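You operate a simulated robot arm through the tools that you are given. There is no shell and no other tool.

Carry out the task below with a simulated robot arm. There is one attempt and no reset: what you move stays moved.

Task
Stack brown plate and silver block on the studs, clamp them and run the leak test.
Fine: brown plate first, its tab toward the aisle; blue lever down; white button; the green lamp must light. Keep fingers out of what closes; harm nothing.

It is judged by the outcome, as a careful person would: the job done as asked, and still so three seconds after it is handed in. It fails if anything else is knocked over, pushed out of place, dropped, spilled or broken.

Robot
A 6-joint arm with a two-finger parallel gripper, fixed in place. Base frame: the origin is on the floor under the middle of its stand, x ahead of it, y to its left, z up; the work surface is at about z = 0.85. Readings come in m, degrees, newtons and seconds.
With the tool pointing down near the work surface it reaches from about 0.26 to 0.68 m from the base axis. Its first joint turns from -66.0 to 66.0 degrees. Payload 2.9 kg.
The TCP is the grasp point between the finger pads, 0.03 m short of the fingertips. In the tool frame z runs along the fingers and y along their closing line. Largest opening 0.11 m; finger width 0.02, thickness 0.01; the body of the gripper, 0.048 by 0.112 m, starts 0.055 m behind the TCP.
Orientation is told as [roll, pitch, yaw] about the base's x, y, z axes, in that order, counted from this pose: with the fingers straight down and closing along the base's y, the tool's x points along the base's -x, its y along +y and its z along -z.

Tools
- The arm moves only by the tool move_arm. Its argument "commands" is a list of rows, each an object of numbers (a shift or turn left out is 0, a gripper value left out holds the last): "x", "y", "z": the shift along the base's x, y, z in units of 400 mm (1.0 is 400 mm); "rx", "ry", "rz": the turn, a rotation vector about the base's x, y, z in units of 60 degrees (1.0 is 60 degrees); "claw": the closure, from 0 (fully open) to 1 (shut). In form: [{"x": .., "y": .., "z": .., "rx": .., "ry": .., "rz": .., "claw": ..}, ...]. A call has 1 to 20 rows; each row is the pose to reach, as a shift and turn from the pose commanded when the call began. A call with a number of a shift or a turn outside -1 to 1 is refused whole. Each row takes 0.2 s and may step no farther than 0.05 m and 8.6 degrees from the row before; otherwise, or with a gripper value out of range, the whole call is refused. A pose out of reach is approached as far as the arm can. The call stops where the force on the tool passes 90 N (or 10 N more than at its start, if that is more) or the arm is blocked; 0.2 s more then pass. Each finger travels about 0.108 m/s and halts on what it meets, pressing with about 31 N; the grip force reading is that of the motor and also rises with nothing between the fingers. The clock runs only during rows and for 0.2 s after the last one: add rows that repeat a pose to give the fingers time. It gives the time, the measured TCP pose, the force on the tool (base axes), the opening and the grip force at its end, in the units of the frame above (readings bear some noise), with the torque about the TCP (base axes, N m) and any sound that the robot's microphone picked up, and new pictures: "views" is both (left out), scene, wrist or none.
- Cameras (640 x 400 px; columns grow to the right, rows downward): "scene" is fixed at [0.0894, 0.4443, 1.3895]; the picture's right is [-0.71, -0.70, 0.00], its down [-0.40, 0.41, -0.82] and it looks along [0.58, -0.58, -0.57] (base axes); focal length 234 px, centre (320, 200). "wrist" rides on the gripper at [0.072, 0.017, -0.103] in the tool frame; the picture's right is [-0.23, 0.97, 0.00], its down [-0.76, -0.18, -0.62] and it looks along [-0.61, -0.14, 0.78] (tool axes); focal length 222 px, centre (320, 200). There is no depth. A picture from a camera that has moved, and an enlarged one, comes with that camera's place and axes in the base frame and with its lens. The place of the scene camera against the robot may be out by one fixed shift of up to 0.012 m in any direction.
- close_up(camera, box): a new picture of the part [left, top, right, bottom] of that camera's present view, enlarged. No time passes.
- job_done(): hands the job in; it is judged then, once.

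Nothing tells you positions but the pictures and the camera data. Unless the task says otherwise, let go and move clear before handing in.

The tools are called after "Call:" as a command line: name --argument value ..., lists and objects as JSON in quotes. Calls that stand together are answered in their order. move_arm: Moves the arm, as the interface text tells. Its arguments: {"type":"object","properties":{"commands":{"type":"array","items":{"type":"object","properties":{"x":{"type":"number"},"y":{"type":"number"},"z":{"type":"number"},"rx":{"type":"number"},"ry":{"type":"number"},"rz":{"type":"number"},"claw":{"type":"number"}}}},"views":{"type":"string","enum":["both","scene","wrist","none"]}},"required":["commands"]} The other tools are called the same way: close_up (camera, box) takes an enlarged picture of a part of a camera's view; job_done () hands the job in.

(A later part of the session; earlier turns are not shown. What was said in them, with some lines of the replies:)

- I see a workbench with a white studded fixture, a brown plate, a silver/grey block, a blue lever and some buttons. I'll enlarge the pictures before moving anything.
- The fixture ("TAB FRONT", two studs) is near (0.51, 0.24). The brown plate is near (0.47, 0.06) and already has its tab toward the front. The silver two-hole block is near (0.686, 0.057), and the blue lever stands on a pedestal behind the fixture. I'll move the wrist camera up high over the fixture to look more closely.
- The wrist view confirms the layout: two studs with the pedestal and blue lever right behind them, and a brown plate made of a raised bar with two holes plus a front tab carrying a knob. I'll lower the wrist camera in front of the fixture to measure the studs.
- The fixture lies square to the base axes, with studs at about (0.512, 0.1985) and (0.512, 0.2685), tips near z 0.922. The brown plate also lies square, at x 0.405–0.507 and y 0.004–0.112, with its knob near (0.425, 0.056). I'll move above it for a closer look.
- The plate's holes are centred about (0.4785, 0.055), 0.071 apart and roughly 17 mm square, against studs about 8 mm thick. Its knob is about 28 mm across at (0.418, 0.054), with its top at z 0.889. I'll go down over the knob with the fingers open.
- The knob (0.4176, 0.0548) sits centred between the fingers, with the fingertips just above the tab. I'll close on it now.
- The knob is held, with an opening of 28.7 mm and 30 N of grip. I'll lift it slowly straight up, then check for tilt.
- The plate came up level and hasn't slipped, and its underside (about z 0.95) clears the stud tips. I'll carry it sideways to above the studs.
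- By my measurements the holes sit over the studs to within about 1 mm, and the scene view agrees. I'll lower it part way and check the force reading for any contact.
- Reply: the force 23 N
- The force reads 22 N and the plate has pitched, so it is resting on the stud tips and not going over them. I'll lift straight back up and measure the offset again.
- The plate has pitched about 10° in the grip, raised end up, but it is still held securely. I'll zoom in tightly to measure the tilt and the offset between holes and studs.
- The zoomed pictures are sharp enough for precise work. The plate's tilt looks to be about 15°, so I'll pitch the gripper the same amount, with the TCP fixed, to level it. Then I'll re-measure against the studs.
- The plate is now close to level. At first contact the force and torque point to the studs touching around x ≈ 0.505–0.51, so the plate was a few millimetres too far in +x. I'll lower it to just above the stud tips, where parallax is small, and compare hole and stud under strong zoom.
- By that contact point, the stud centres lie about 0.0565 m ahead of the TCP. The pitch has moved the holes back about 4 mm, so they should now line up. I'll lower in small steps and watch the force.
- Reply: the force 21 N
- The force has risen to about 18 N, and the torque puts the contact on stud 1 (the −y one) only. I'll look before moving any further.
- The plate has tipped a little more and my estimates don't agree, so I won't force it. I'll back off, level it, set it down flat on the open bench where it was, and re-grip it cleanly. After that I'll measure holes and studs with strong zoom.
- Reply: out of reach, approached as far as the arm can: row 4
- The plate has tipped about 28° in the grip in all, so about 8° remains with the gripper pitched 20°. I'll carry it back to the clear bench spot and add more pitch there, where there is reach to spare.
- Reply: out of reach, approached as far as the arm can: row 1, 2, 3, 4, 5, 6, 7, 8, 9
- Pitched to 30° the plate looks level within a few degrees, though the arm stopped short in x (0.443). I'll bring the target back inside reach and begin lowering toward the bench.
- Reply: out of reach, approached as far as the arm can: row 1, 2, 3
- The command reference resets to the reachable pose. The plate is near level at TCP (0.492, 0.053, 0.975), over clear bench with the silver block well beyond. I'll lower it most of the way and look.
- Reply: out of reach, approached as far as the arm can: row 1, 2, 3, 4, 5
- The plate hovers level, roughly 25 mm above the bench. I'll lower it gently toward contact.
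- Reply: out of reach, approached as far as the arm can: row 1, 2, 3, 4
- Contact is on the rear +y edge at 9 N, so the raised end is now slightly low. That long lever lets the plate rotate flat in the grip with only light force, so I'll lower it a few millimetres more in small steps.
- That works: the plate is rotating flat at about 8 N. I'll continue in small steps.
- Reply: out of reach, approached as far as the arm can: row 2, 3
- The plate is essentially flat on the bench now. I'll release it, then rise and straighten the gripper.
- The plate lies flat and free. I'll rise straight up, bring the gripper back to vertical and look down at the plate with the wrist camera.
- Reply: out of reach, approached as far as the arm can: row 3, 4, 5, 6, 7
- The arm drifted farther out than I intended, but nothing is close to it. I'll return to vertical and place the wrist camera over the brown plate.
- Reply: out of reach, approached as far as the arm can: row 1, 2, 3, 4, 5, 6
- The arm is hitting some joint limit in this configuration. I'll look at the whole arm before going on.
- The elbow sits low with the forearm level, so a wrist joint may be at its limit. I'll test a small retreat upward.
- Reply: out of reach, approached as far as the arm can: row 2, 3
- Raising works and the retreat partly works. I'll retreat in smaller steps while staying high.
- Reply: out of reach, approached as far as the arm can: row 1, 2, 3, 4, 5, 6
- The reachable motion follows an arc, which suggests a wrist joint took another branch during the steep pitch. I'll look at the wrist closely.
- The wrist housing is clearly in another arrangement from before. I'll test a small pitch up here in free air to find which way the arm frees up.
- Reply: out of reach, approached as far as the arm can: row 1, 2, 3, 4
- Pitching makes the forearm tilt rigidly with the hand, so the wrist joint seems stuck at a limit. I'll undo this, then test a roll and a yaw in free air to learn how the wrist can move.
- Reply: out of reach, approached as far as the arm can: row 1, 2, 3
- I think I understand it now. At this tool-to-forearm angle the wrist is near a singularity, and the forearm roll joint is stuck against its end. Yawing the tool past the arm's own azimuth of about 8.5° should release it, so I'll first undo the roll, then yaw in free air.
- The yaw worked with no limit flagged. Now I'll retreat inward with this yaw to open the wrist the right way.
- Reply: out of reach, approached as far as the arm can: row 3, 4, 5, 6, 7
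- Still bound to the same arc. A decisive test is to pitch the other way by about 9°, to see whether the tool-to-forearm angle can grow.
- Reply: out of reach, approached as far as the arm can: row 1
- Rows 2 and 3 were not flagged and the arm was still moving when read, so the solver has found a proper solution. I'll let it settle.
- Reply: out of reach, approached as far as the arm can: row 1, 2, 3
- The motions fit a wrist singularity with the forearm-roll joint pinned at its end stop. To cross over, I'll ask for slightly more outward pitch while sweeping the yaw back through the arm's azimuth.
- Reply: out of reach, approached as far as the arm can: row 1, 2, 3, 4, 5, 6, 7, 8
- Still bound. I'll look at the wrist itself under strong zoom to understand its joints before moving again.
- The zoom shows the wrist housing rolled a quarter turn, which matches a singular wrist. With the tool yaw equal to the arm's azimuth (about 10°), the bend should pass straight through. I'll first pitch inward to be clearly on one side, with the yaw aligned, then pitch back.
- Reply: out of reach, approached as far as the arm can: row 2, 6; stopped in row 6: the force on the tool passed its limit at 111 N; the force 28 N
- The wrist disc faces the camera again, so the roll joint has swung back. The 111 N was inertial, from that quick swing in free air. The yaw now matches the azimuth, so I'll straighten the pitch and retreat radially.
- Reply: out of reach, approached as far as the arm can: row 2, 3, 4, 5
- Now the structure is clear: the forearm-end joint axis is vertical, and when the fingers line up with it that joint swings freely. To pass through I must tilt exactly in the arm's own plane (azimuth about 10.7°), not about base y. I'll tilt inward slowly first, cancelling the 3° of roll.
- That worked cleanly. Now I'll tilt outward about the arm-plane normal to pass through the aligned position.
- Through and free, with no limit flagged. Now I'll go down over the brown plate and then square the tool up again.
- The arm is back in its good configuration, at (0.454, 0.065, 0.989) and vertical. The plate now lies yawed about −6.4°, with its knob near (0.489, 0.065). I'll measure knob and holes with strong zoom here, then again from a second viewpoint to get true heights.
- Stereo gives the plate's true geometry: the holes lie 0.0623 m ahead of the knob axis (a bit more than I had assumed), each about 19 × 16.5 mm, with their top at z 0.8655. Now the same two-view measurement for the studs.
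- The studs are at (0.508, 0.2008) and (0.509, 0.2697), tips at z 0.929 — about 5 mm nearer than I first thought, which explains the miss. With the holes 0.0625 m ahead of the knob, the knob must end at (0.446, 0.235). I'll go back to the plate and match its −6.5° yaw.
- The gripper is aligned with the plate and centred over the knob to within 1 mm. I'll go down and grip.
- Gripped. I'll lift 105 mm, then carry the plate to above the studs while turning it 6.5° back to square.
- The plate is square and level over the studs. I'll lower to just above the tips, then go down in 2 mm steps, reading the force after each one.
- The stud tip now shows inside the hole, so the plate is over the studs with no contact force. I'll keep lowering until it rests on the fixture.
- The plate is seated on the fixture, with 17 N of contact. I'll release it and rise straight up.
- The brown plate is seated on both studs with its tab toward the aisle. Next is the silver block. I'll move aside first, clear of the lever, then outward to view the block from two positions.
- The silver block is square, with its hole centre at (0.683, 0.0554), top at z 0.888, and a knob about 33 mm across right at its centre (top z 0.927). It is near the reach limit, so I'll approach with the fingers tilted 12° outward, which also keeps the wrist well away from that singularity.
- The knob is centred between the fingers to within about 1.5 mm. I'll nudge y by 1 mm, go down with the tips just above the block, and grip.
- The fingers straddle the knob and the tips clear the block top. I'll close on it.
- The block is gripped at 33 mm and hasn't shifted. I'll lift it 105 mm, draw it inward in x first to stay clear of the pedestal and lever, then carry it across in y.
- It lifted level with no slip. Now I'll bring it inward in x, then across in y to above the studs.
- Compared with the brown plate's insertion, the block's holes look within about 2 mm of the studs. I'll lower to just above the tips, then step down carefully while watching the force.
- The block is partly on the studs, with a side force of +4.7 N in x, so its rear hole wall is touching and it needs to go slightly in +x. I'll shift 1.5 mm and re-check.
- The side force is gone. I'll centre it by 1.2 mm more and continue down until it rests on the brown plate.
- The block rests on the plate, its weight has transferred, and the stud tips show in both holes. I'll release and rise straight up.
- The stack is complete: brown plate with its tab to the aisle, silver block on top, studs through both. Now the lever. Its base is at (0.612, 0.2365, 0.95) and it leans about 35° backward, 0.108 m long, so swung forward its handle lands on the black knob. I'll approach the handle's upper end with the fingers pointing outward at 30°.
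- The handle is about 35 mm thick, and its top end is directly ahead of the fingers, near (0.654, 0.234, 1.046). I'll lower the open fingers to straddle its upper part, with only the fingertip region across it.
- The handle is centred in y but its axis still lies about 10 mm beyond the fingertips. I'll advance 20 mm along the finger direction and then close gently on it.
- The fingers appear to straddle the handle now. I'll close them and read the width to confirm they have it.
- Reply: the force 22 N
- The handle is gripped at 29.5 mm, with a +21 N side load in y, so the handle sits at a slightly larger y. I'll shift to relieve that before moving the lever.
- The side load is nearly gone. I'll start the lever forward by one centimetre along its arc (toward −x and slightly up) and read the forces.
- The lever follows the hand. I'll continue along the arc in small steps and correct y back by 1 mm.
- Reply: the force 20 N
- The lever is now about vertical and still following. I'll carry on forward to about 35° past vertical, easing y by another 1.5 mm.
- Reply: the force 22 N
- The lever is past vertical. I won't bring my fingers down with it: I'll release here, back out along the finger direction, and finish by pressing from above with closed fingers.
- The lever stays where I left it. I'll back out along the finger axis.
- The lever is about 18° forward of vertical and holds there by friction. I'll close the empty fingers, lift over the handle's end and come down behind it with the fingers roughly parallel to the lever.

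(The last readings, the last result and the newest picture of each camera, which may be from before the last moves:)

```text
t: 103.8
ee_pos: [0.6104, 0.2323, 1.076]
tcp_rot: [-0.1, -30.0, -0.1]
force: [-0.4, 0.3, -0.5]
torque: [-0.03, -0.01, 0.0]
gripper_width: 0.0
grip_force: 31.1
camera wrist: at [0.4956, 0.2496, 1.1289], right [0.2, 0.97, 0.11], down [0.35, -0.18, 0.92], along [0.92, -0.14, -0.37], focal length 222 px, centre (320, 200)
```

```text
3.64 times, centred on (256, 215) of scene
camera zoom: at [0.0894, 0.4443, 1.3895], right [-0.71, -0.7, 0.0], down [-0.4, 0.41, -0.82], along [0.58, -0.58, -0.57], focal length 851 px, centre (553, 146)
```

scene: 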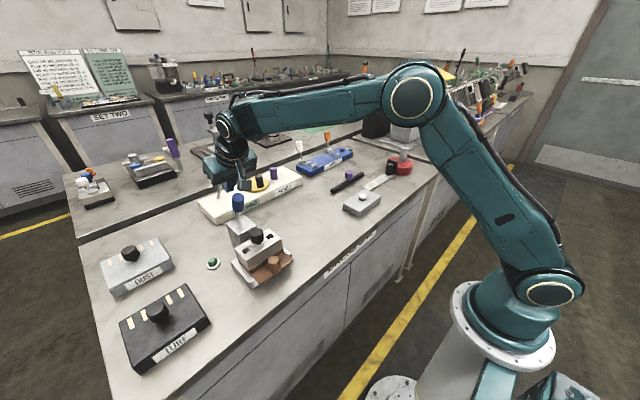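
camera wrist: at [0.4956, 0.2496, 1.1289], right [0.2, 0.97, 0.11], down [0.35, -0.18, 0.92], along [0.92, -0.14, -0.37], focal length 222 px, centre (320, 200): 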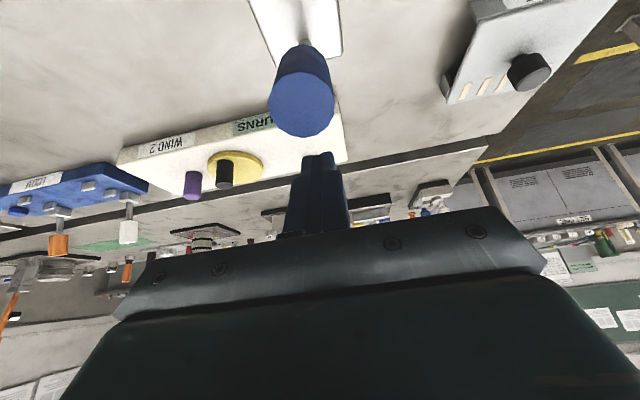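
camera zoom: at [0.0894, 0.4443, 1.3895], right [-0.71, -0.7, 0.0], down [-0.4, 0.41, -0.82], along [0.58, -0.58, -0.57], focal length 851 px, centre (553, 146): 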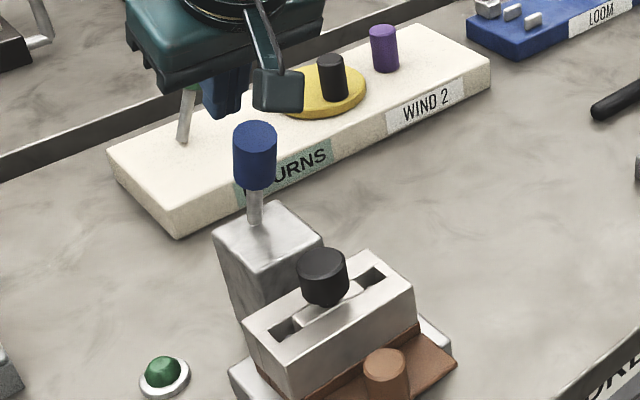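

The closed fingers are right behind the handle, aligned in y and parallel to the lever. I'll push forward and down along its arc in stages, always from above.

Call:
move_arm --commands '[{"x": -0.04, "y": 0.005, "z": -0.015}, {"x": -0.075, "y": 0.005, "z": -0.028}, {"x": -0.1, "y": 0.005, "z": -0.04}, {"x": -0.124, "y": 0.005, "z": -0.052}, {"x": -0.124, "y": 0.005, "z": -0.052}]' --views "none"

Call:
close_up --camera "scene" --box '[206, 170, 306, 270]'

Call:
close_up --camera "wrist" --box '[210, 40, 430, 230]'

```text
t: 104.8
ee_pos: [0.5786, 0.2342, 1.075]
tcp_rot: [1.3, -33.5, -1.4]
force: [4.7, -1.6, 2.2]
torque: [0.01, -0.09, -0.01]
gripper_width: 0.0
grip_force: 31.1
stopped in row 4: the force on the tool passed its limit at 108 N (the readings are from after the stop); the commanded pose is now the measured one
```

```text
4.00 times, centred on (256, 220) of scene
camera zoom: at [0.0894, 0.4442, 1.3895], right [-0.71, -0.7, 0.0], down [-0.4, 0.41, -0.82], along [0.58, -0.58, -0.57], focal length 936 px, centre (576, 120)
```

zoom: 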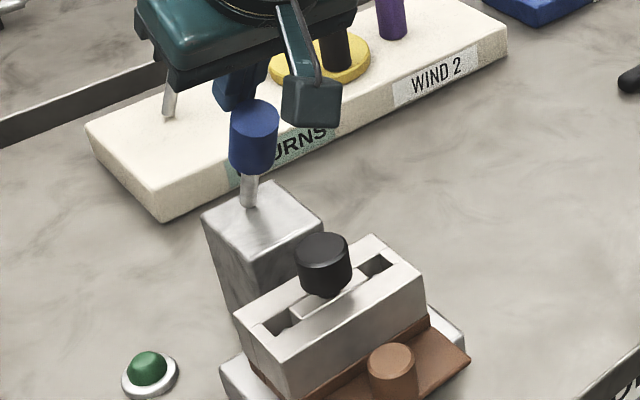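

```text
2.11 times, centred on (320, 135) of wrist
camera zoom: at [0.4603, 0.2514, 1.1212], right [0.2, 0.97, 0.14], down [0.29, -0.2, 0.94], along [0.94, -0.15, -0.32], focal length 468 px, centre (320, 337)
```

zoom: 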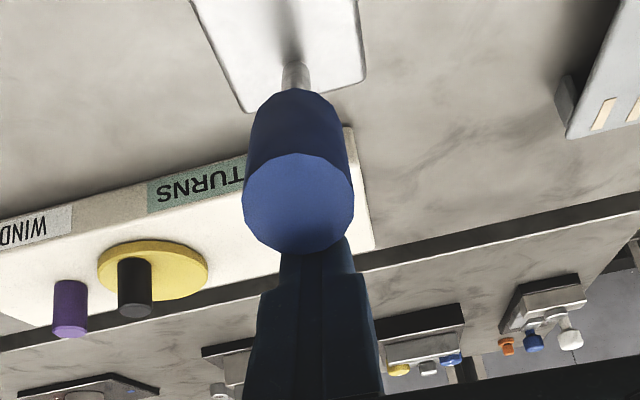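

A hard stop: the lever did not move past about 18° forward, and my push was cut off at the force limit. I'll back away from it and look closely at the lever, its base and the stack before doing anything else.

Call:
move_arm --commands '[{"x": 0.03, "z": 0.02}, {"x": 0.06, "z": 0.06}, {"x": 0.06, "z": 0.1}, {"x": 0.06, "z": 0.1}]' --views "both"

Call:
close_up --camera "scene" --box '[216, 180, 286, 250]'

Call:
close_up --camera "wrist" --box '[210, 0, 390, 160]'

```text
t: 105.8
ee_pos: [0.6006, 0.2358, 1.1146]
tcp_rot: [1.2, -33.4, -1.2]
force: [-0.1, -0.3, 0.3]
torque: [-0.01, 0.01, -0.05]
gripper_width: 0.0002
grip_force: 30.7
camera wrist: at [0.4836, 0.2522, 1.1608], right [0.2, 0.97, 0.14], down [0.29, -0.2, 0.94], along [0.94, -0.15, -0.32], focal length 222 px, centre (320, 200)
```

scene: 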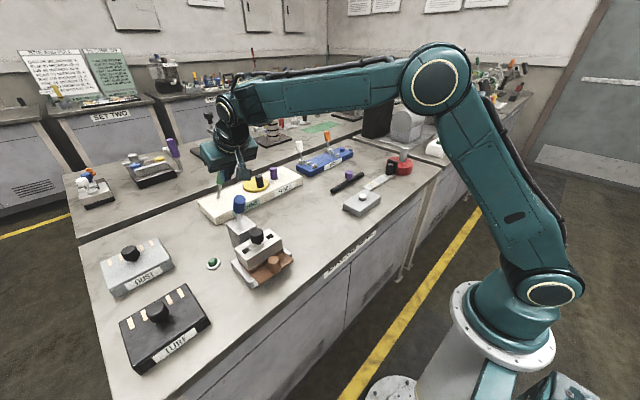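
wrist: 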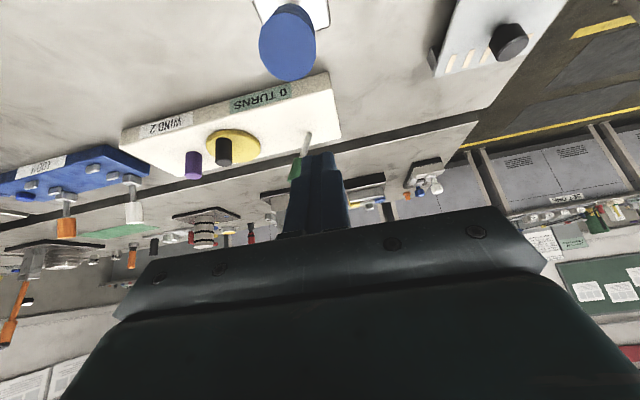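

```text
5.71 times, centred on (251, 215) of scene
camera zoom: at [0.0894, 0.4443, 1.3895], right [-0.71, -0.7, 0.0], down [-0.4, 0.41, -0.82], along [0.58, -0.58, -0.57], focal length 1337 px, centre (714, 114)
```

zoom: 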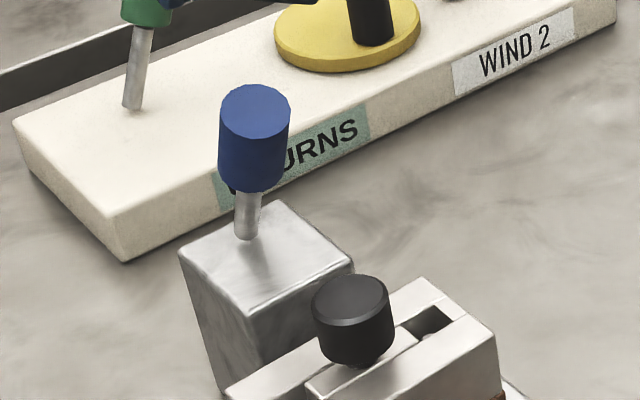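

```text
2.50 times, centred on (300, 80) of wrist
camera zoom: at [0.4836, 0.2522, 1.1608], right [0.2, 0.97, 0.14], down [0.29, -0.2, 0.94], along [0.94, -0.15, -0.32], focal length 555 px, centre (370, 500)
```

zoom: 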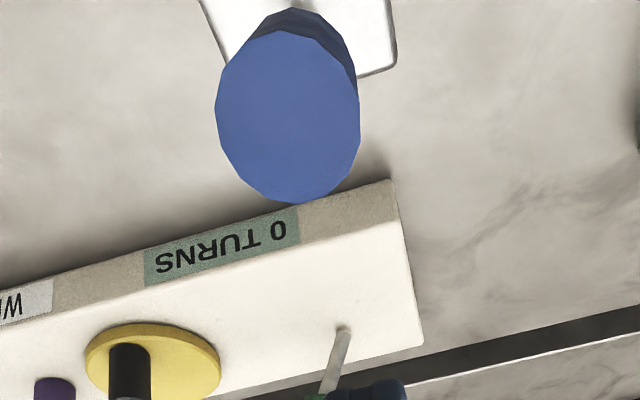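

The lever has stopped at about −21°, roughly mirrored from where it started (about +18°), so it may be a two-position throw lever. I'll compare it with the other levers in the room.

Call:
close_up --camera "scene" --box '[280, 120, 360, 180]'

Call:
close_up --camera "scene" --box '[110, 110, 260, 200]'

Call:
close_up --camera "scene" --box '[60, 150, 130, 220]'

Call:
close_up --camera "scene" --box '[190, 230, 240, 280]'

```text
6.67 times, centred on (320, 150) of scene
camera zoom: at [0.0894, 0.4443, 1.3895], right [-0.71, -0.7, 0.0], down [-0.4, 0.41, -0.82], along [0.58, -0.58, -0.57], focal length 1560 px, centre (320, 533)
```

zoom: 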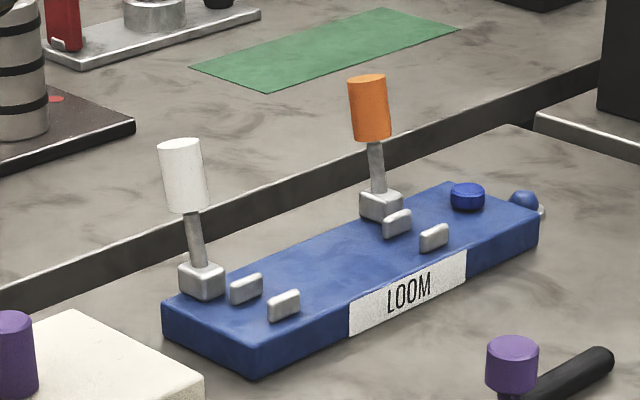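

```text
4.27 times, centred on (185, 155) of scene
camera zoom: at [0.0894, 0.4443, 1.3895], right [-0.71, -0.7, 0.0], down [-0.4, 0.41, -0.82], along [0.58, -0.58, -0.57], focal length 998 px, centre (896, 392)
```

zoom: 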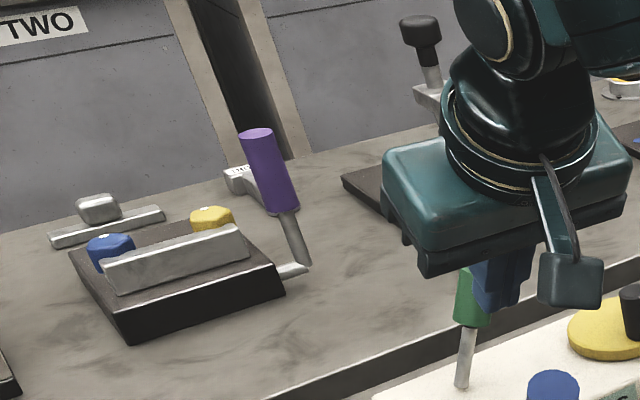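

```text
5.71 times, centred on (95, 185) of scene
camera zoom: at [0.0894, 0.4443, 1.3895], right [-0.71, -0.7, 0.0], down [-0.4, 0.41, -0.82], along [0.58, -0.58, -0.57], focal length 1337 px, centre (1606, 286)
```

zoom: 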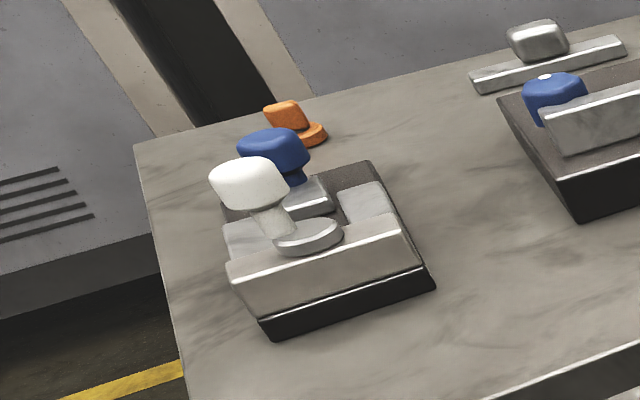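

```text
8.00 times, centred on (215, 255) of scene
camera zoom: at [0.0894, 0.4443, 1.3895], right [-0.71, -0.7, 0.0], down [-0.4, 0.41, -0.82], along [0.58, -0.58, -0.57], focal length 1872 px, centre (1160, -240)
```

zoom: 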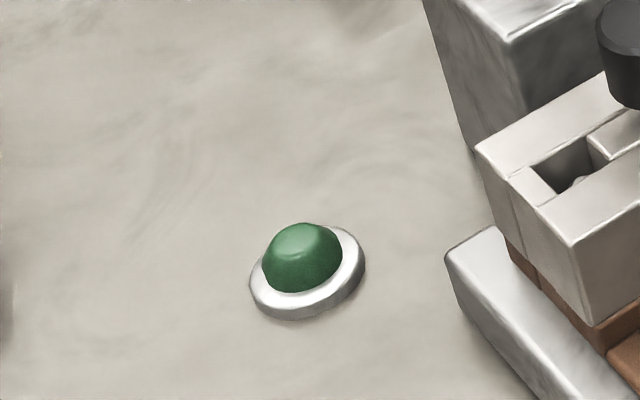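

The levers on the other devices all lean back the same way as the blue one did, so leaning back is "up" and this hard stop at the other end is "down". I'll leave the lever thrown at that stop, rise well clear over it, and go to the grey box with the white button.

Call:
move_arm --commands '[{"z": 0.06}, {"z": 0.11}, {"z": 0.11, "x": -0.09, "ry": 0.08}, {"z": 0.11, "x": -0.19, "ry": 0.2}, {"z": 0.1, "x": -0.28, "ry": 0.3}, {"z": 0.06, "x": -0.36, "ry": 0.4}, {"z": 0.03, "x": -0.4, "ry": 0.5, "rx": -0.01, "rz": 0.01}, {"z": 0.0, "x": -0.4, "y": -0.08, "ry": 0.553, "rx": -0.02, "rz": 0.02}, {"z": 0.0, "x": -0.4, "y": -0.08, "ry": 0.553, "rx": -0.02, "rz": 0.02}]' --views "both"

Call:
close_up --camera "scene" --box '[196, 170, 306, 290]'

```text
t: 107.8
ee_pos: [0.4419, 0.2037, 1.1126]
tcp_rot: [-0.3, 0.0, 0.4]
force: [-0.6, 0.9, 0.0]
torque: [-0.02, 0.0, 0.0]
gripper_width: 0.0003
grip_force: 30.9
camera wrist: at [0.3686, 0.2204, 1.2167], right [0.22, 0.98, 0.0], down [0.76, -0.17, 0.62], along [0.61, -0.14, -0.78], focal length 222 px, centre (320, 200)
```

scene: 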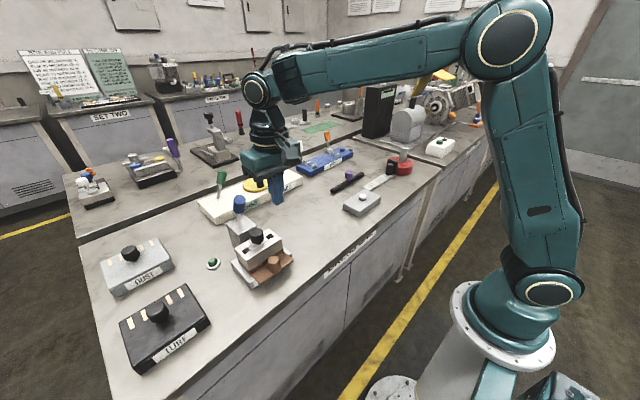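
wrist: 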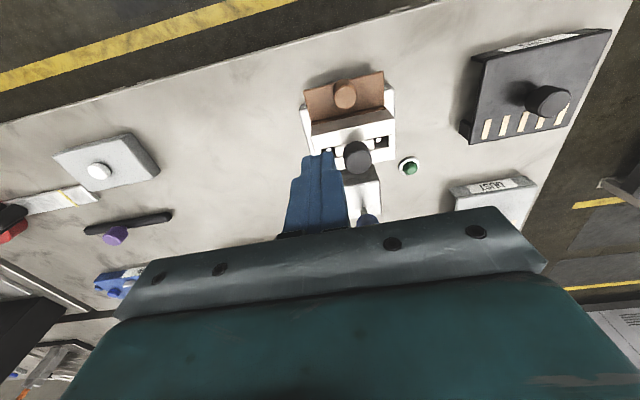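

```text
3.33 times, centred on (251, 230) of scene
camera zoom: at [0.0894, 0.4442, 1.3895], right [-0.71, -0.7, 0.0], down [-0.4, 0.41, -0.82], along [0.58, -0.58, -0.57], focal length 780 px, centre (550, 100)
```

zoom: 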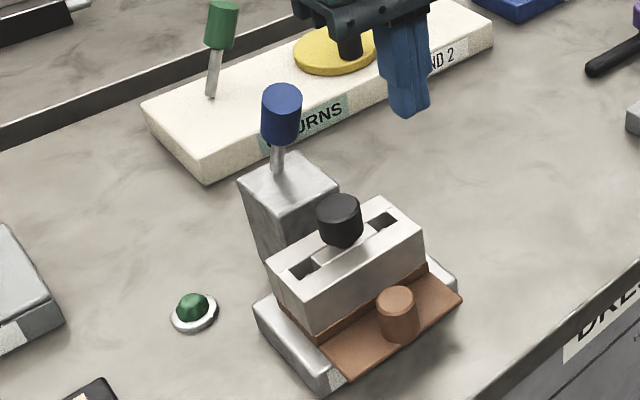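

The stack is undisturbed and the lever is thrown forward. Now I'll move over to the white button on the grey box and look at it.

Call:
move_arm --commands '[{"y": -0.12}, {"y": -0.24}, {"y": -0.36}, {"y": -0.48, "x": -0.02}, {"y": -0.6, "x": -0.04}, {"y": -0.72, "x": -0.06}, {"y": -0.84, "x": -0.08}, {"y": -0.94, "x": -0.1, "z": -0.05}, {"y": -0.98, "x": -0.1, "z": -0.15}, {"y": -0.98, "x": -0.1, "z": -0.2}, {"y": -0.98, "x": -0.1, "z": -0.2}]' --views "wrist"

Call:
close_up --camera "wrist" --box '[240, 90, 420, 230]'

```text
t: 110.2
ee_pos: [0.4016, -0.189, 1.0323]
tcp_rot: [-0.2, -0.1, 0.4]
force: [-0.1, 0.0, 0.0]
torque: [-0.02, -0.01, 0.0]
gripper_width: 0.0
grip_force: 31.8
camera wrist: at [0.3284, -0.1721, 1.1358], right [0.22, 0.98, 0.0], down [0.76, -0.17, 0.63], along [0.61, -0.14, -0.78], focal length 222 px, centre (320, 200)
```

wrist: 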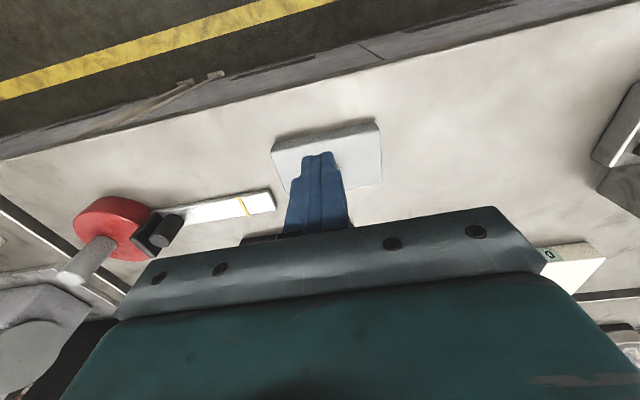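

```text
2.86 times, centred on (330, 160) of wrist
camera zoom: at [0.3284, -0.1721, 1.1358], right [0.22, 0.98, 0.0], down [0.76, -0.17, 0.63], along [0.61, -0.14, -0.78], focal length 635 px, centre (291, 314)
```

zoom: 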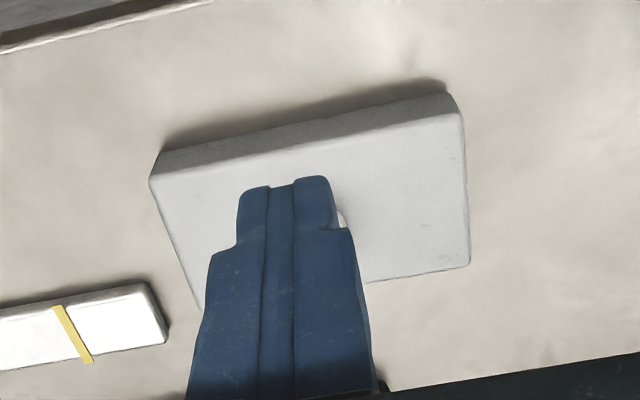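

The closed fingers hide the button, so I'll shift 60 mm sideways and measure it from two viewpoints.

Call:
move_arm --commands '[{"y": 0.1}, {"y": 0.15}, {"y": 0.15}, {"y": 0.15}]' --views "none"

Call:
close_up --camera "wrist" --box '[190, 110, 330, 220]'

Call:
move_arm --commands '[{"x": 0.1}, {"x": 0.15}, {"x": 0.15}, {"x": 0.15}]' --views "none"

Call:
close_up --camera "wrist" --box '[170, 80, 310, 190]'

```text
t: 111.2
ee_pos: [0.4, -0.1299, 1.0334]
tcp_rot: [-0.2, -0.1, 0.4]
force: [-0.5, -0.3, 0.8]
torque: [0.02, -0.02, 0.0]
gripper_width: 0.0
grip_force: 30.9
```

```text
3.64 times, centred on (260, 165) of wrist
camera zoom: at [0.327, -0.114, 1.1363], right [0.22, 0.98, 0.0], down [0.76, -0.17, 0.63], along [0.61, -0.14, -0.78], focal length 808 px, centre (538, 327)
```

zoom: 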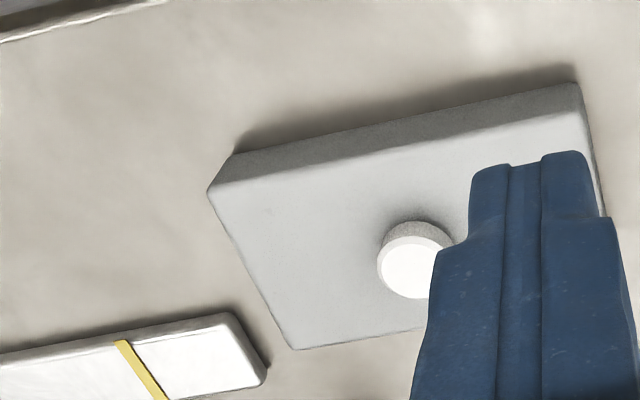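

```text
t: 112.2
ee_pos: [0.4602, -0.1306, 1.0341]
tcp_rot: [-0.3, -0.1, 0.4]
force: [0.0, -0.7, 0.1]
torque: [-0.01, 0.0, 0.01]
gripper_width: 0.0
grip_force: 30.7
```

```text
3.64 times, centred on (240, 135) of wrist
camera zoom: at [0.3871, -0.1144, 1.1379], right [0.22, 0.98, 0.0], down [0.76, -0.17, 0.63], along [0.61, -0.14, -0.78], focal length 808 px, centre (611, 436)
```

zoom: 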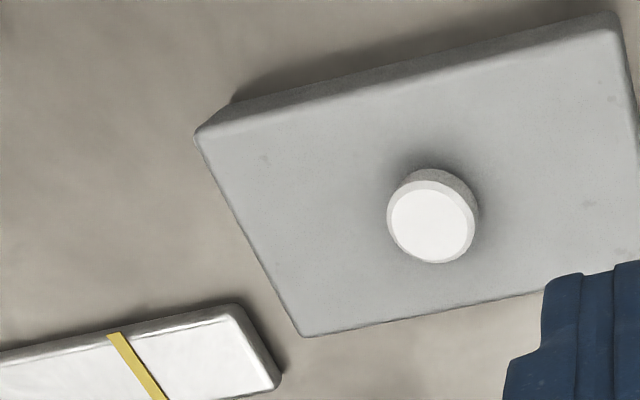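

The white button's top is at (0.484, −0.1945, 0.889). I'll put the closed fingertips above it, then press down in small steps while watching force and lamp.

Call:
move_arm --commands '[{"x": 0.03, "y": -0.08}, {"x": 0.058, "y": -0.163}, {"x": 0.058, "y": -0.163, "z": -0.1}, {"x": 0.058, "y": -0.163, "z": -0.2}, {"x": 0.058, "y": -0.163, "z": -0.26}, {"x": 0.058, "y": -0.163, "z": -0.26}]' --views "scene"

Call:
close_up --camera "scene" --box '[330, 160, 400, 230]'

Call:
close_up --camera "wrist" --box '[240, 90, 420, 230]'

```text
t: 113.6
ee_pos: [0.4849, -0.1934, 0.9301]
tcp_rot: [-0.3, -0.1, 0.4]
force: [0.3, -0.2, -0.4]
torque: [0.02, 0.01, -0.03]
gripper_width: 0.0002
grip_force: 31.0
```

scene: 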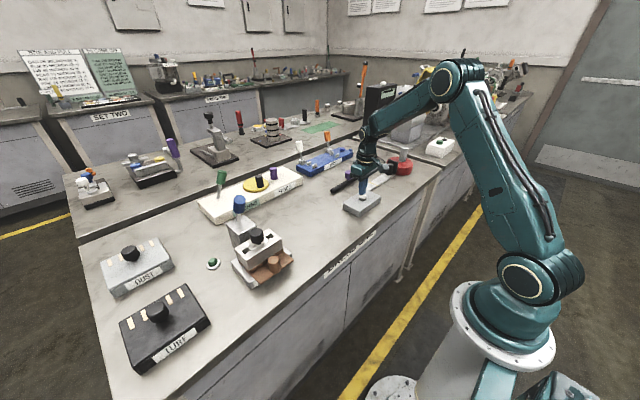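

```text
5.71 times, centred on (365, 195) of scene
camera zoom: at [0.0894, 0.4443, 1.3895], right [-0.71, -0.7, 0.0], down [-0.4, 0.41, -0.82], along [0.58, -0.58, -0.57], focal length 1337 px, centre (63, 229)
```

zoom: 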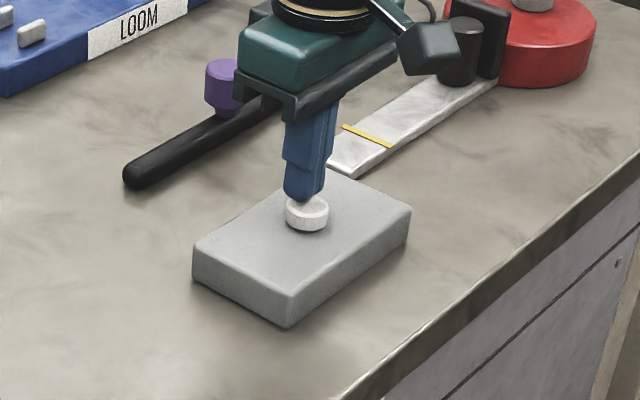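

```text
2.86 times, centred on (330, 160) of wrist
camera zoom: at [0.412, -0.1784, 1.0339], right [0.22, 0.98, 0.0], down [0.76, -0.17, 0.63], along [0.61, -0.14, -0.78], focal length 635 px, centre (291, 314)
```

zoom: 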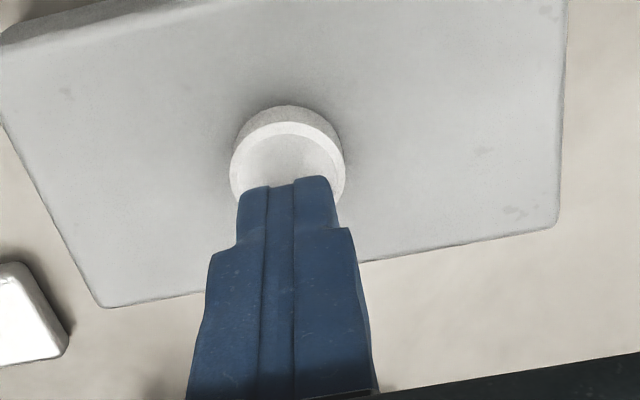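

The tips are a little too far in +x: the button's centre is near x = 0.478. I'll correct by 5 mm and step down to contact.

Call:
move_arm --commands '[{"x": -0.0125}, {"x": -0.0125, "z": -0.015}, {"x": -0.0125, "z": -0.02}, {"x": -0.0125, "z": -0.02}]' --views "none"

Call:
close_up --camera "wrist" --box '[240, 90, 420, 230]'

Call:
close_up --camera "scene" --box '[340, 170, 390, 220]'

```text
t: 114.6
ee_pos: [0.4799, -0.1957, 0.9208]
tcp_rot: [-0.3, -0.1, 0.4]
force: [0.3, 0.1, 1.7]
torque: [0.0, 0.01, 0.01]
gripper_width: 0.0
grip_force: 31.1
heard: click
```

```text
2.86 times, centred on (330, 160) of wrist
camera zoom: at [0.4063, -0.178, 1.0247], right [0.22, 0.98, 0.0], down [0.76, -0.17, 0.63], along [0.61, -0.14, -0.78], focal length 635 px, centre (291, 314)
```

zoom: 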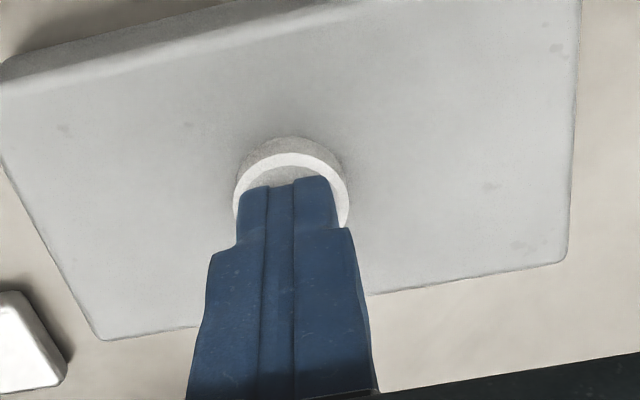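

```text
8.00 times, centred on (365, 195) of scene
camera zoom: at [0.0894, 0.4443, 1.3895], right [-0.71, -0.7, 0.0], down [-0.4, 0.41, -0.82], along [0.58, -0.58, -0.57], focal length 1872 px, centre (-40, 240)
```

zoom: 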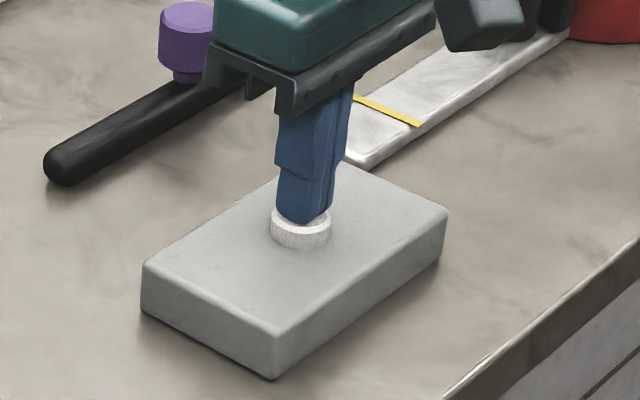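

A click was heard, so the button is pressed. I'll check the lamp now.

Call:
close_up --camera "scene" --box '[190, 230, 240, 280]'

Call:
close_up --camera "scene" --box '[196, 180, 306, 290]'

```text
8.00 times, centred on (215, 255) of scene
camera zoom: at [0.0894, 0.4443, 1.3895], right [-0.71, -0.7, 0.0], down [-0.4, 0.41, -0.82], along [0.58, -0.58, -0.57], focal length 1872 px, centre (1160, -240)
```

zoom: 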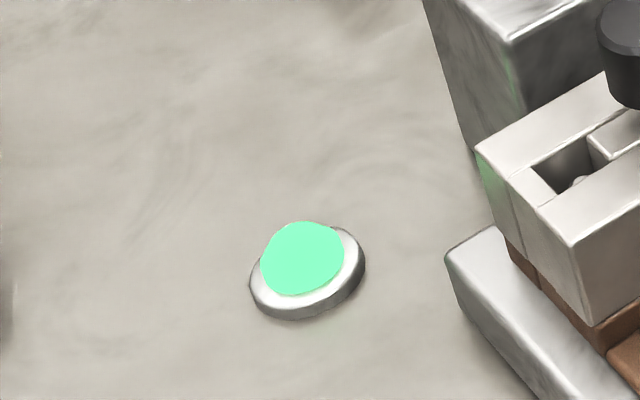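

```text
3.64 times, centred on (251, 235) of scene
camera zoom: at [0.0894, 0.4443, 1.3895], right [-0.71, -0.7, 0.0], down [-0.4, 0.41, -0.82], along [0.58, -0.58, -0.57], focal length 851 px, centre (571, 73)
```

zoom: 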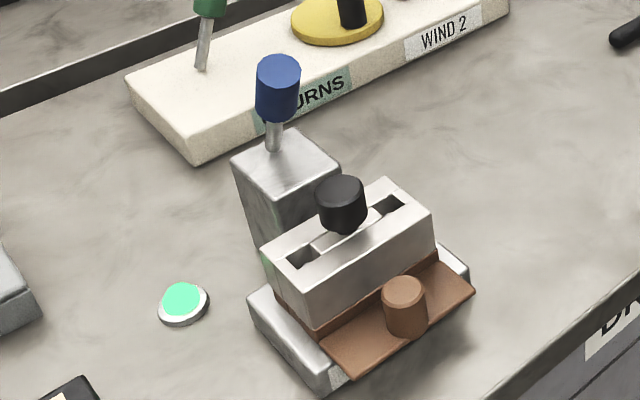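

The green lamp is lit, which confirms the lever and stack are right. I'll rise off the button and check that the lamp stays lit.

Call:
move_arm --commands '[{"z": 0.03}, {"z": 0.1}, {"z": 0.2}, {"z": 0.3}, {"z": 0.3}, {"z": 0.3}]' --views "scene"

Call:
close_up --camera "scene" --box '[196, 180, 306, 290]'

Call:
close_up --camera "scene" --box '[330, 160, 400, 230]'

```text
t: 116.0
ee_pos: [0.4787, -0.1922, 1.0416]
tcp_rot: [-0.3, -0.2, 0.4]
force: [0.2, 0.3, -0.3]
torque: [0.01, 0.01, 0.01]
gripper_width: 0.0001
grip_force: 31.4
```

scene: 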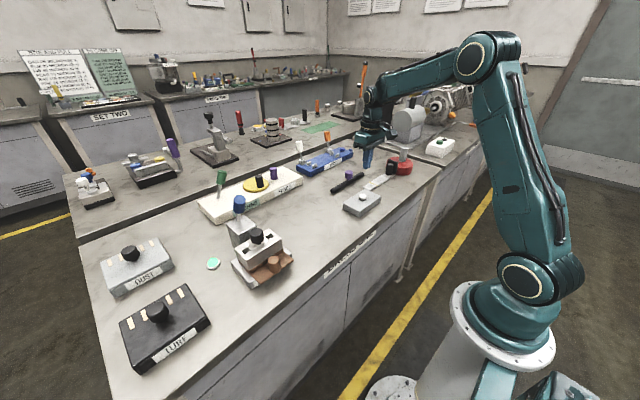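

```text
3.64 times, centred on (251, 235) of scene
camera zoom: at [0.0894, 0.4443, 1.3895], right [-0.71, -0.7, 0.0], down [-0.4, 0.41, -0.82], along [0.58, -0.58, -0.57], focal length 851 px, centre (571, 73)
```

zoom: 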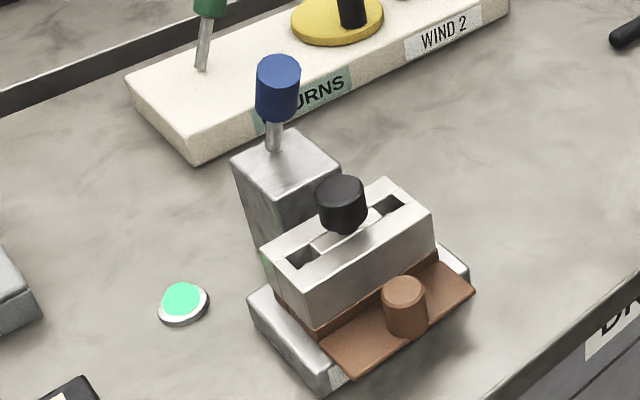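

```text
5.71 times, centred on (365, 195) of scene
camera zoom: at [0.0894, 0.4443, 1.3895], right [-0.71, -0.7, 0.0], down [-0.4, 0.41, -0.82], along [0.58, -0.58, -0.57], focal length 1337 px, centre (63, 229)
```

zoom: 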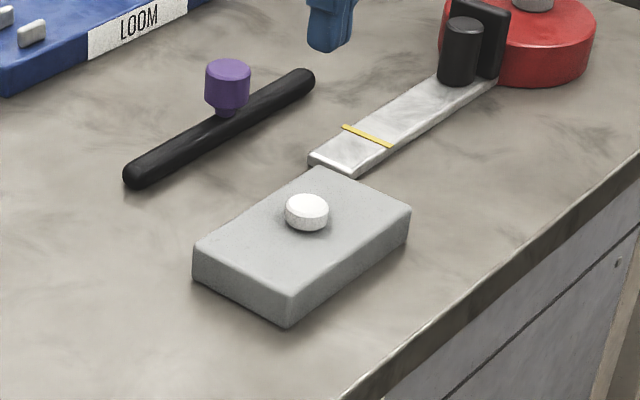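

The lamp stays lit after release, and nothing else looks disturbed. I'll wait three seconds clear of everything to confirm it holds.

Call:
move_arm --commands '[{"z": 0.05}, {"z": 0.05}, {"z": 0.05}, {"z": 0.05}, {"z": 0.05}, {"z": 0.05}, {"z": 0.05}, {"z": 0.05}, {"z": 0.05}, {"z": 0.05}, {"z": 0.05}, {"z": 0.05}, {"z": 0.05}, {"z": 0.05}, {"z": 0.05}, {"z": 0.05}]' --views "both"

Call:
close_up --camera "scene" --box '[196, 180, 306, 290]'

```text
t: 119.4
ee_pos: [0.4783, -0.1935, 1.0622]
tcp_rot: [-0.2, -0.1, 0.4]
force: [-0.3, 0.8, 0.1]
torque: [0.01, -0.02, 0.01]
gripper_width: 0.0
grip_force: 30.7
camera wrist: at [0.406, -0.1774, 1.1649], right [0.22, 0.98, 0.0], down [0.76, -0.17, 0.63], along [0.61, -0.14, -0.78], focal length 222 px, centre (320, 200)
```

scene: 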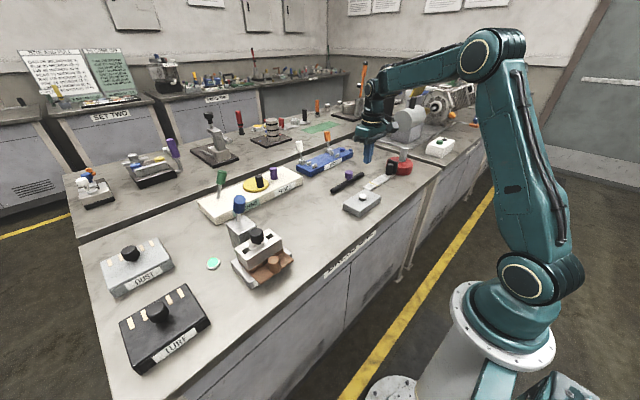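
wrist: 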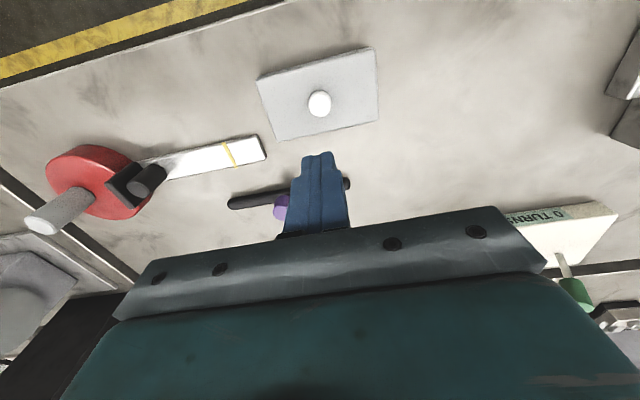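

```text
3.64 times, centred on (251, 235) of scene
camera zoom: at [0.0894, 0.4443, 1.3895], right [-0.71, -0.7, 0.0], down [-0.4, 0.41, -0.82], along [0.58, -0.58, -0.57], focal length 851 px, centre (571, 73)
```

zoom: 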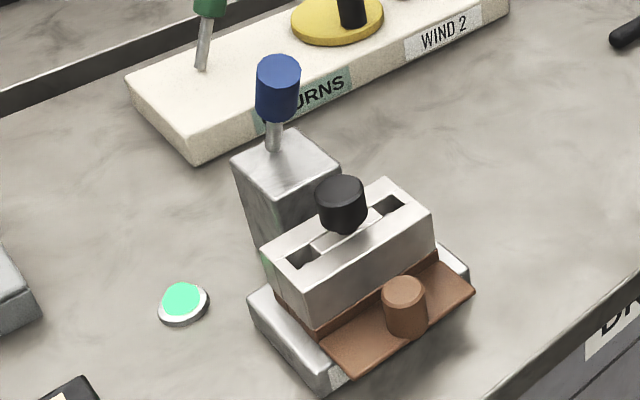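

The lamp is still lit more than three seconds later. The brown plate (tab to the aisle) and silver block are on the studs, the lever is thrown, the gripper is empty and clear, and nothing else has moved. I'm handing in the job.

Call:
job_done

```text
The job is handed in.
```

The job is done and handed in. The green lamp lit when I pressed the white button, and it was still lit more than three seconds after I let go.

- **Stack:** the brown plate is on both studs with its tab toward the aisle, and the silver block sits on top of it.
- **Clamp:** I threw the blue lever forward to its hard stop, about 20° past vertical. I took that stop as "down", and the lamp lighting supports it. To keep the fingers out of the clamp, I let go of the lever partway. My final push from behind met the stop and tripped the 90 N force limit at 108 N.
- **Rest of the bench:** nothing else was knocked over or moved, as far as the pictures show. The gripper is empty and clear.

The brown plate took three tries. The first two set it on the stud tips, pressing at about 20 N and tilting it in the grip. I put it back on the bench, measured the studs again, and it then went on with no contact. I saw no damage to the plate or studs.
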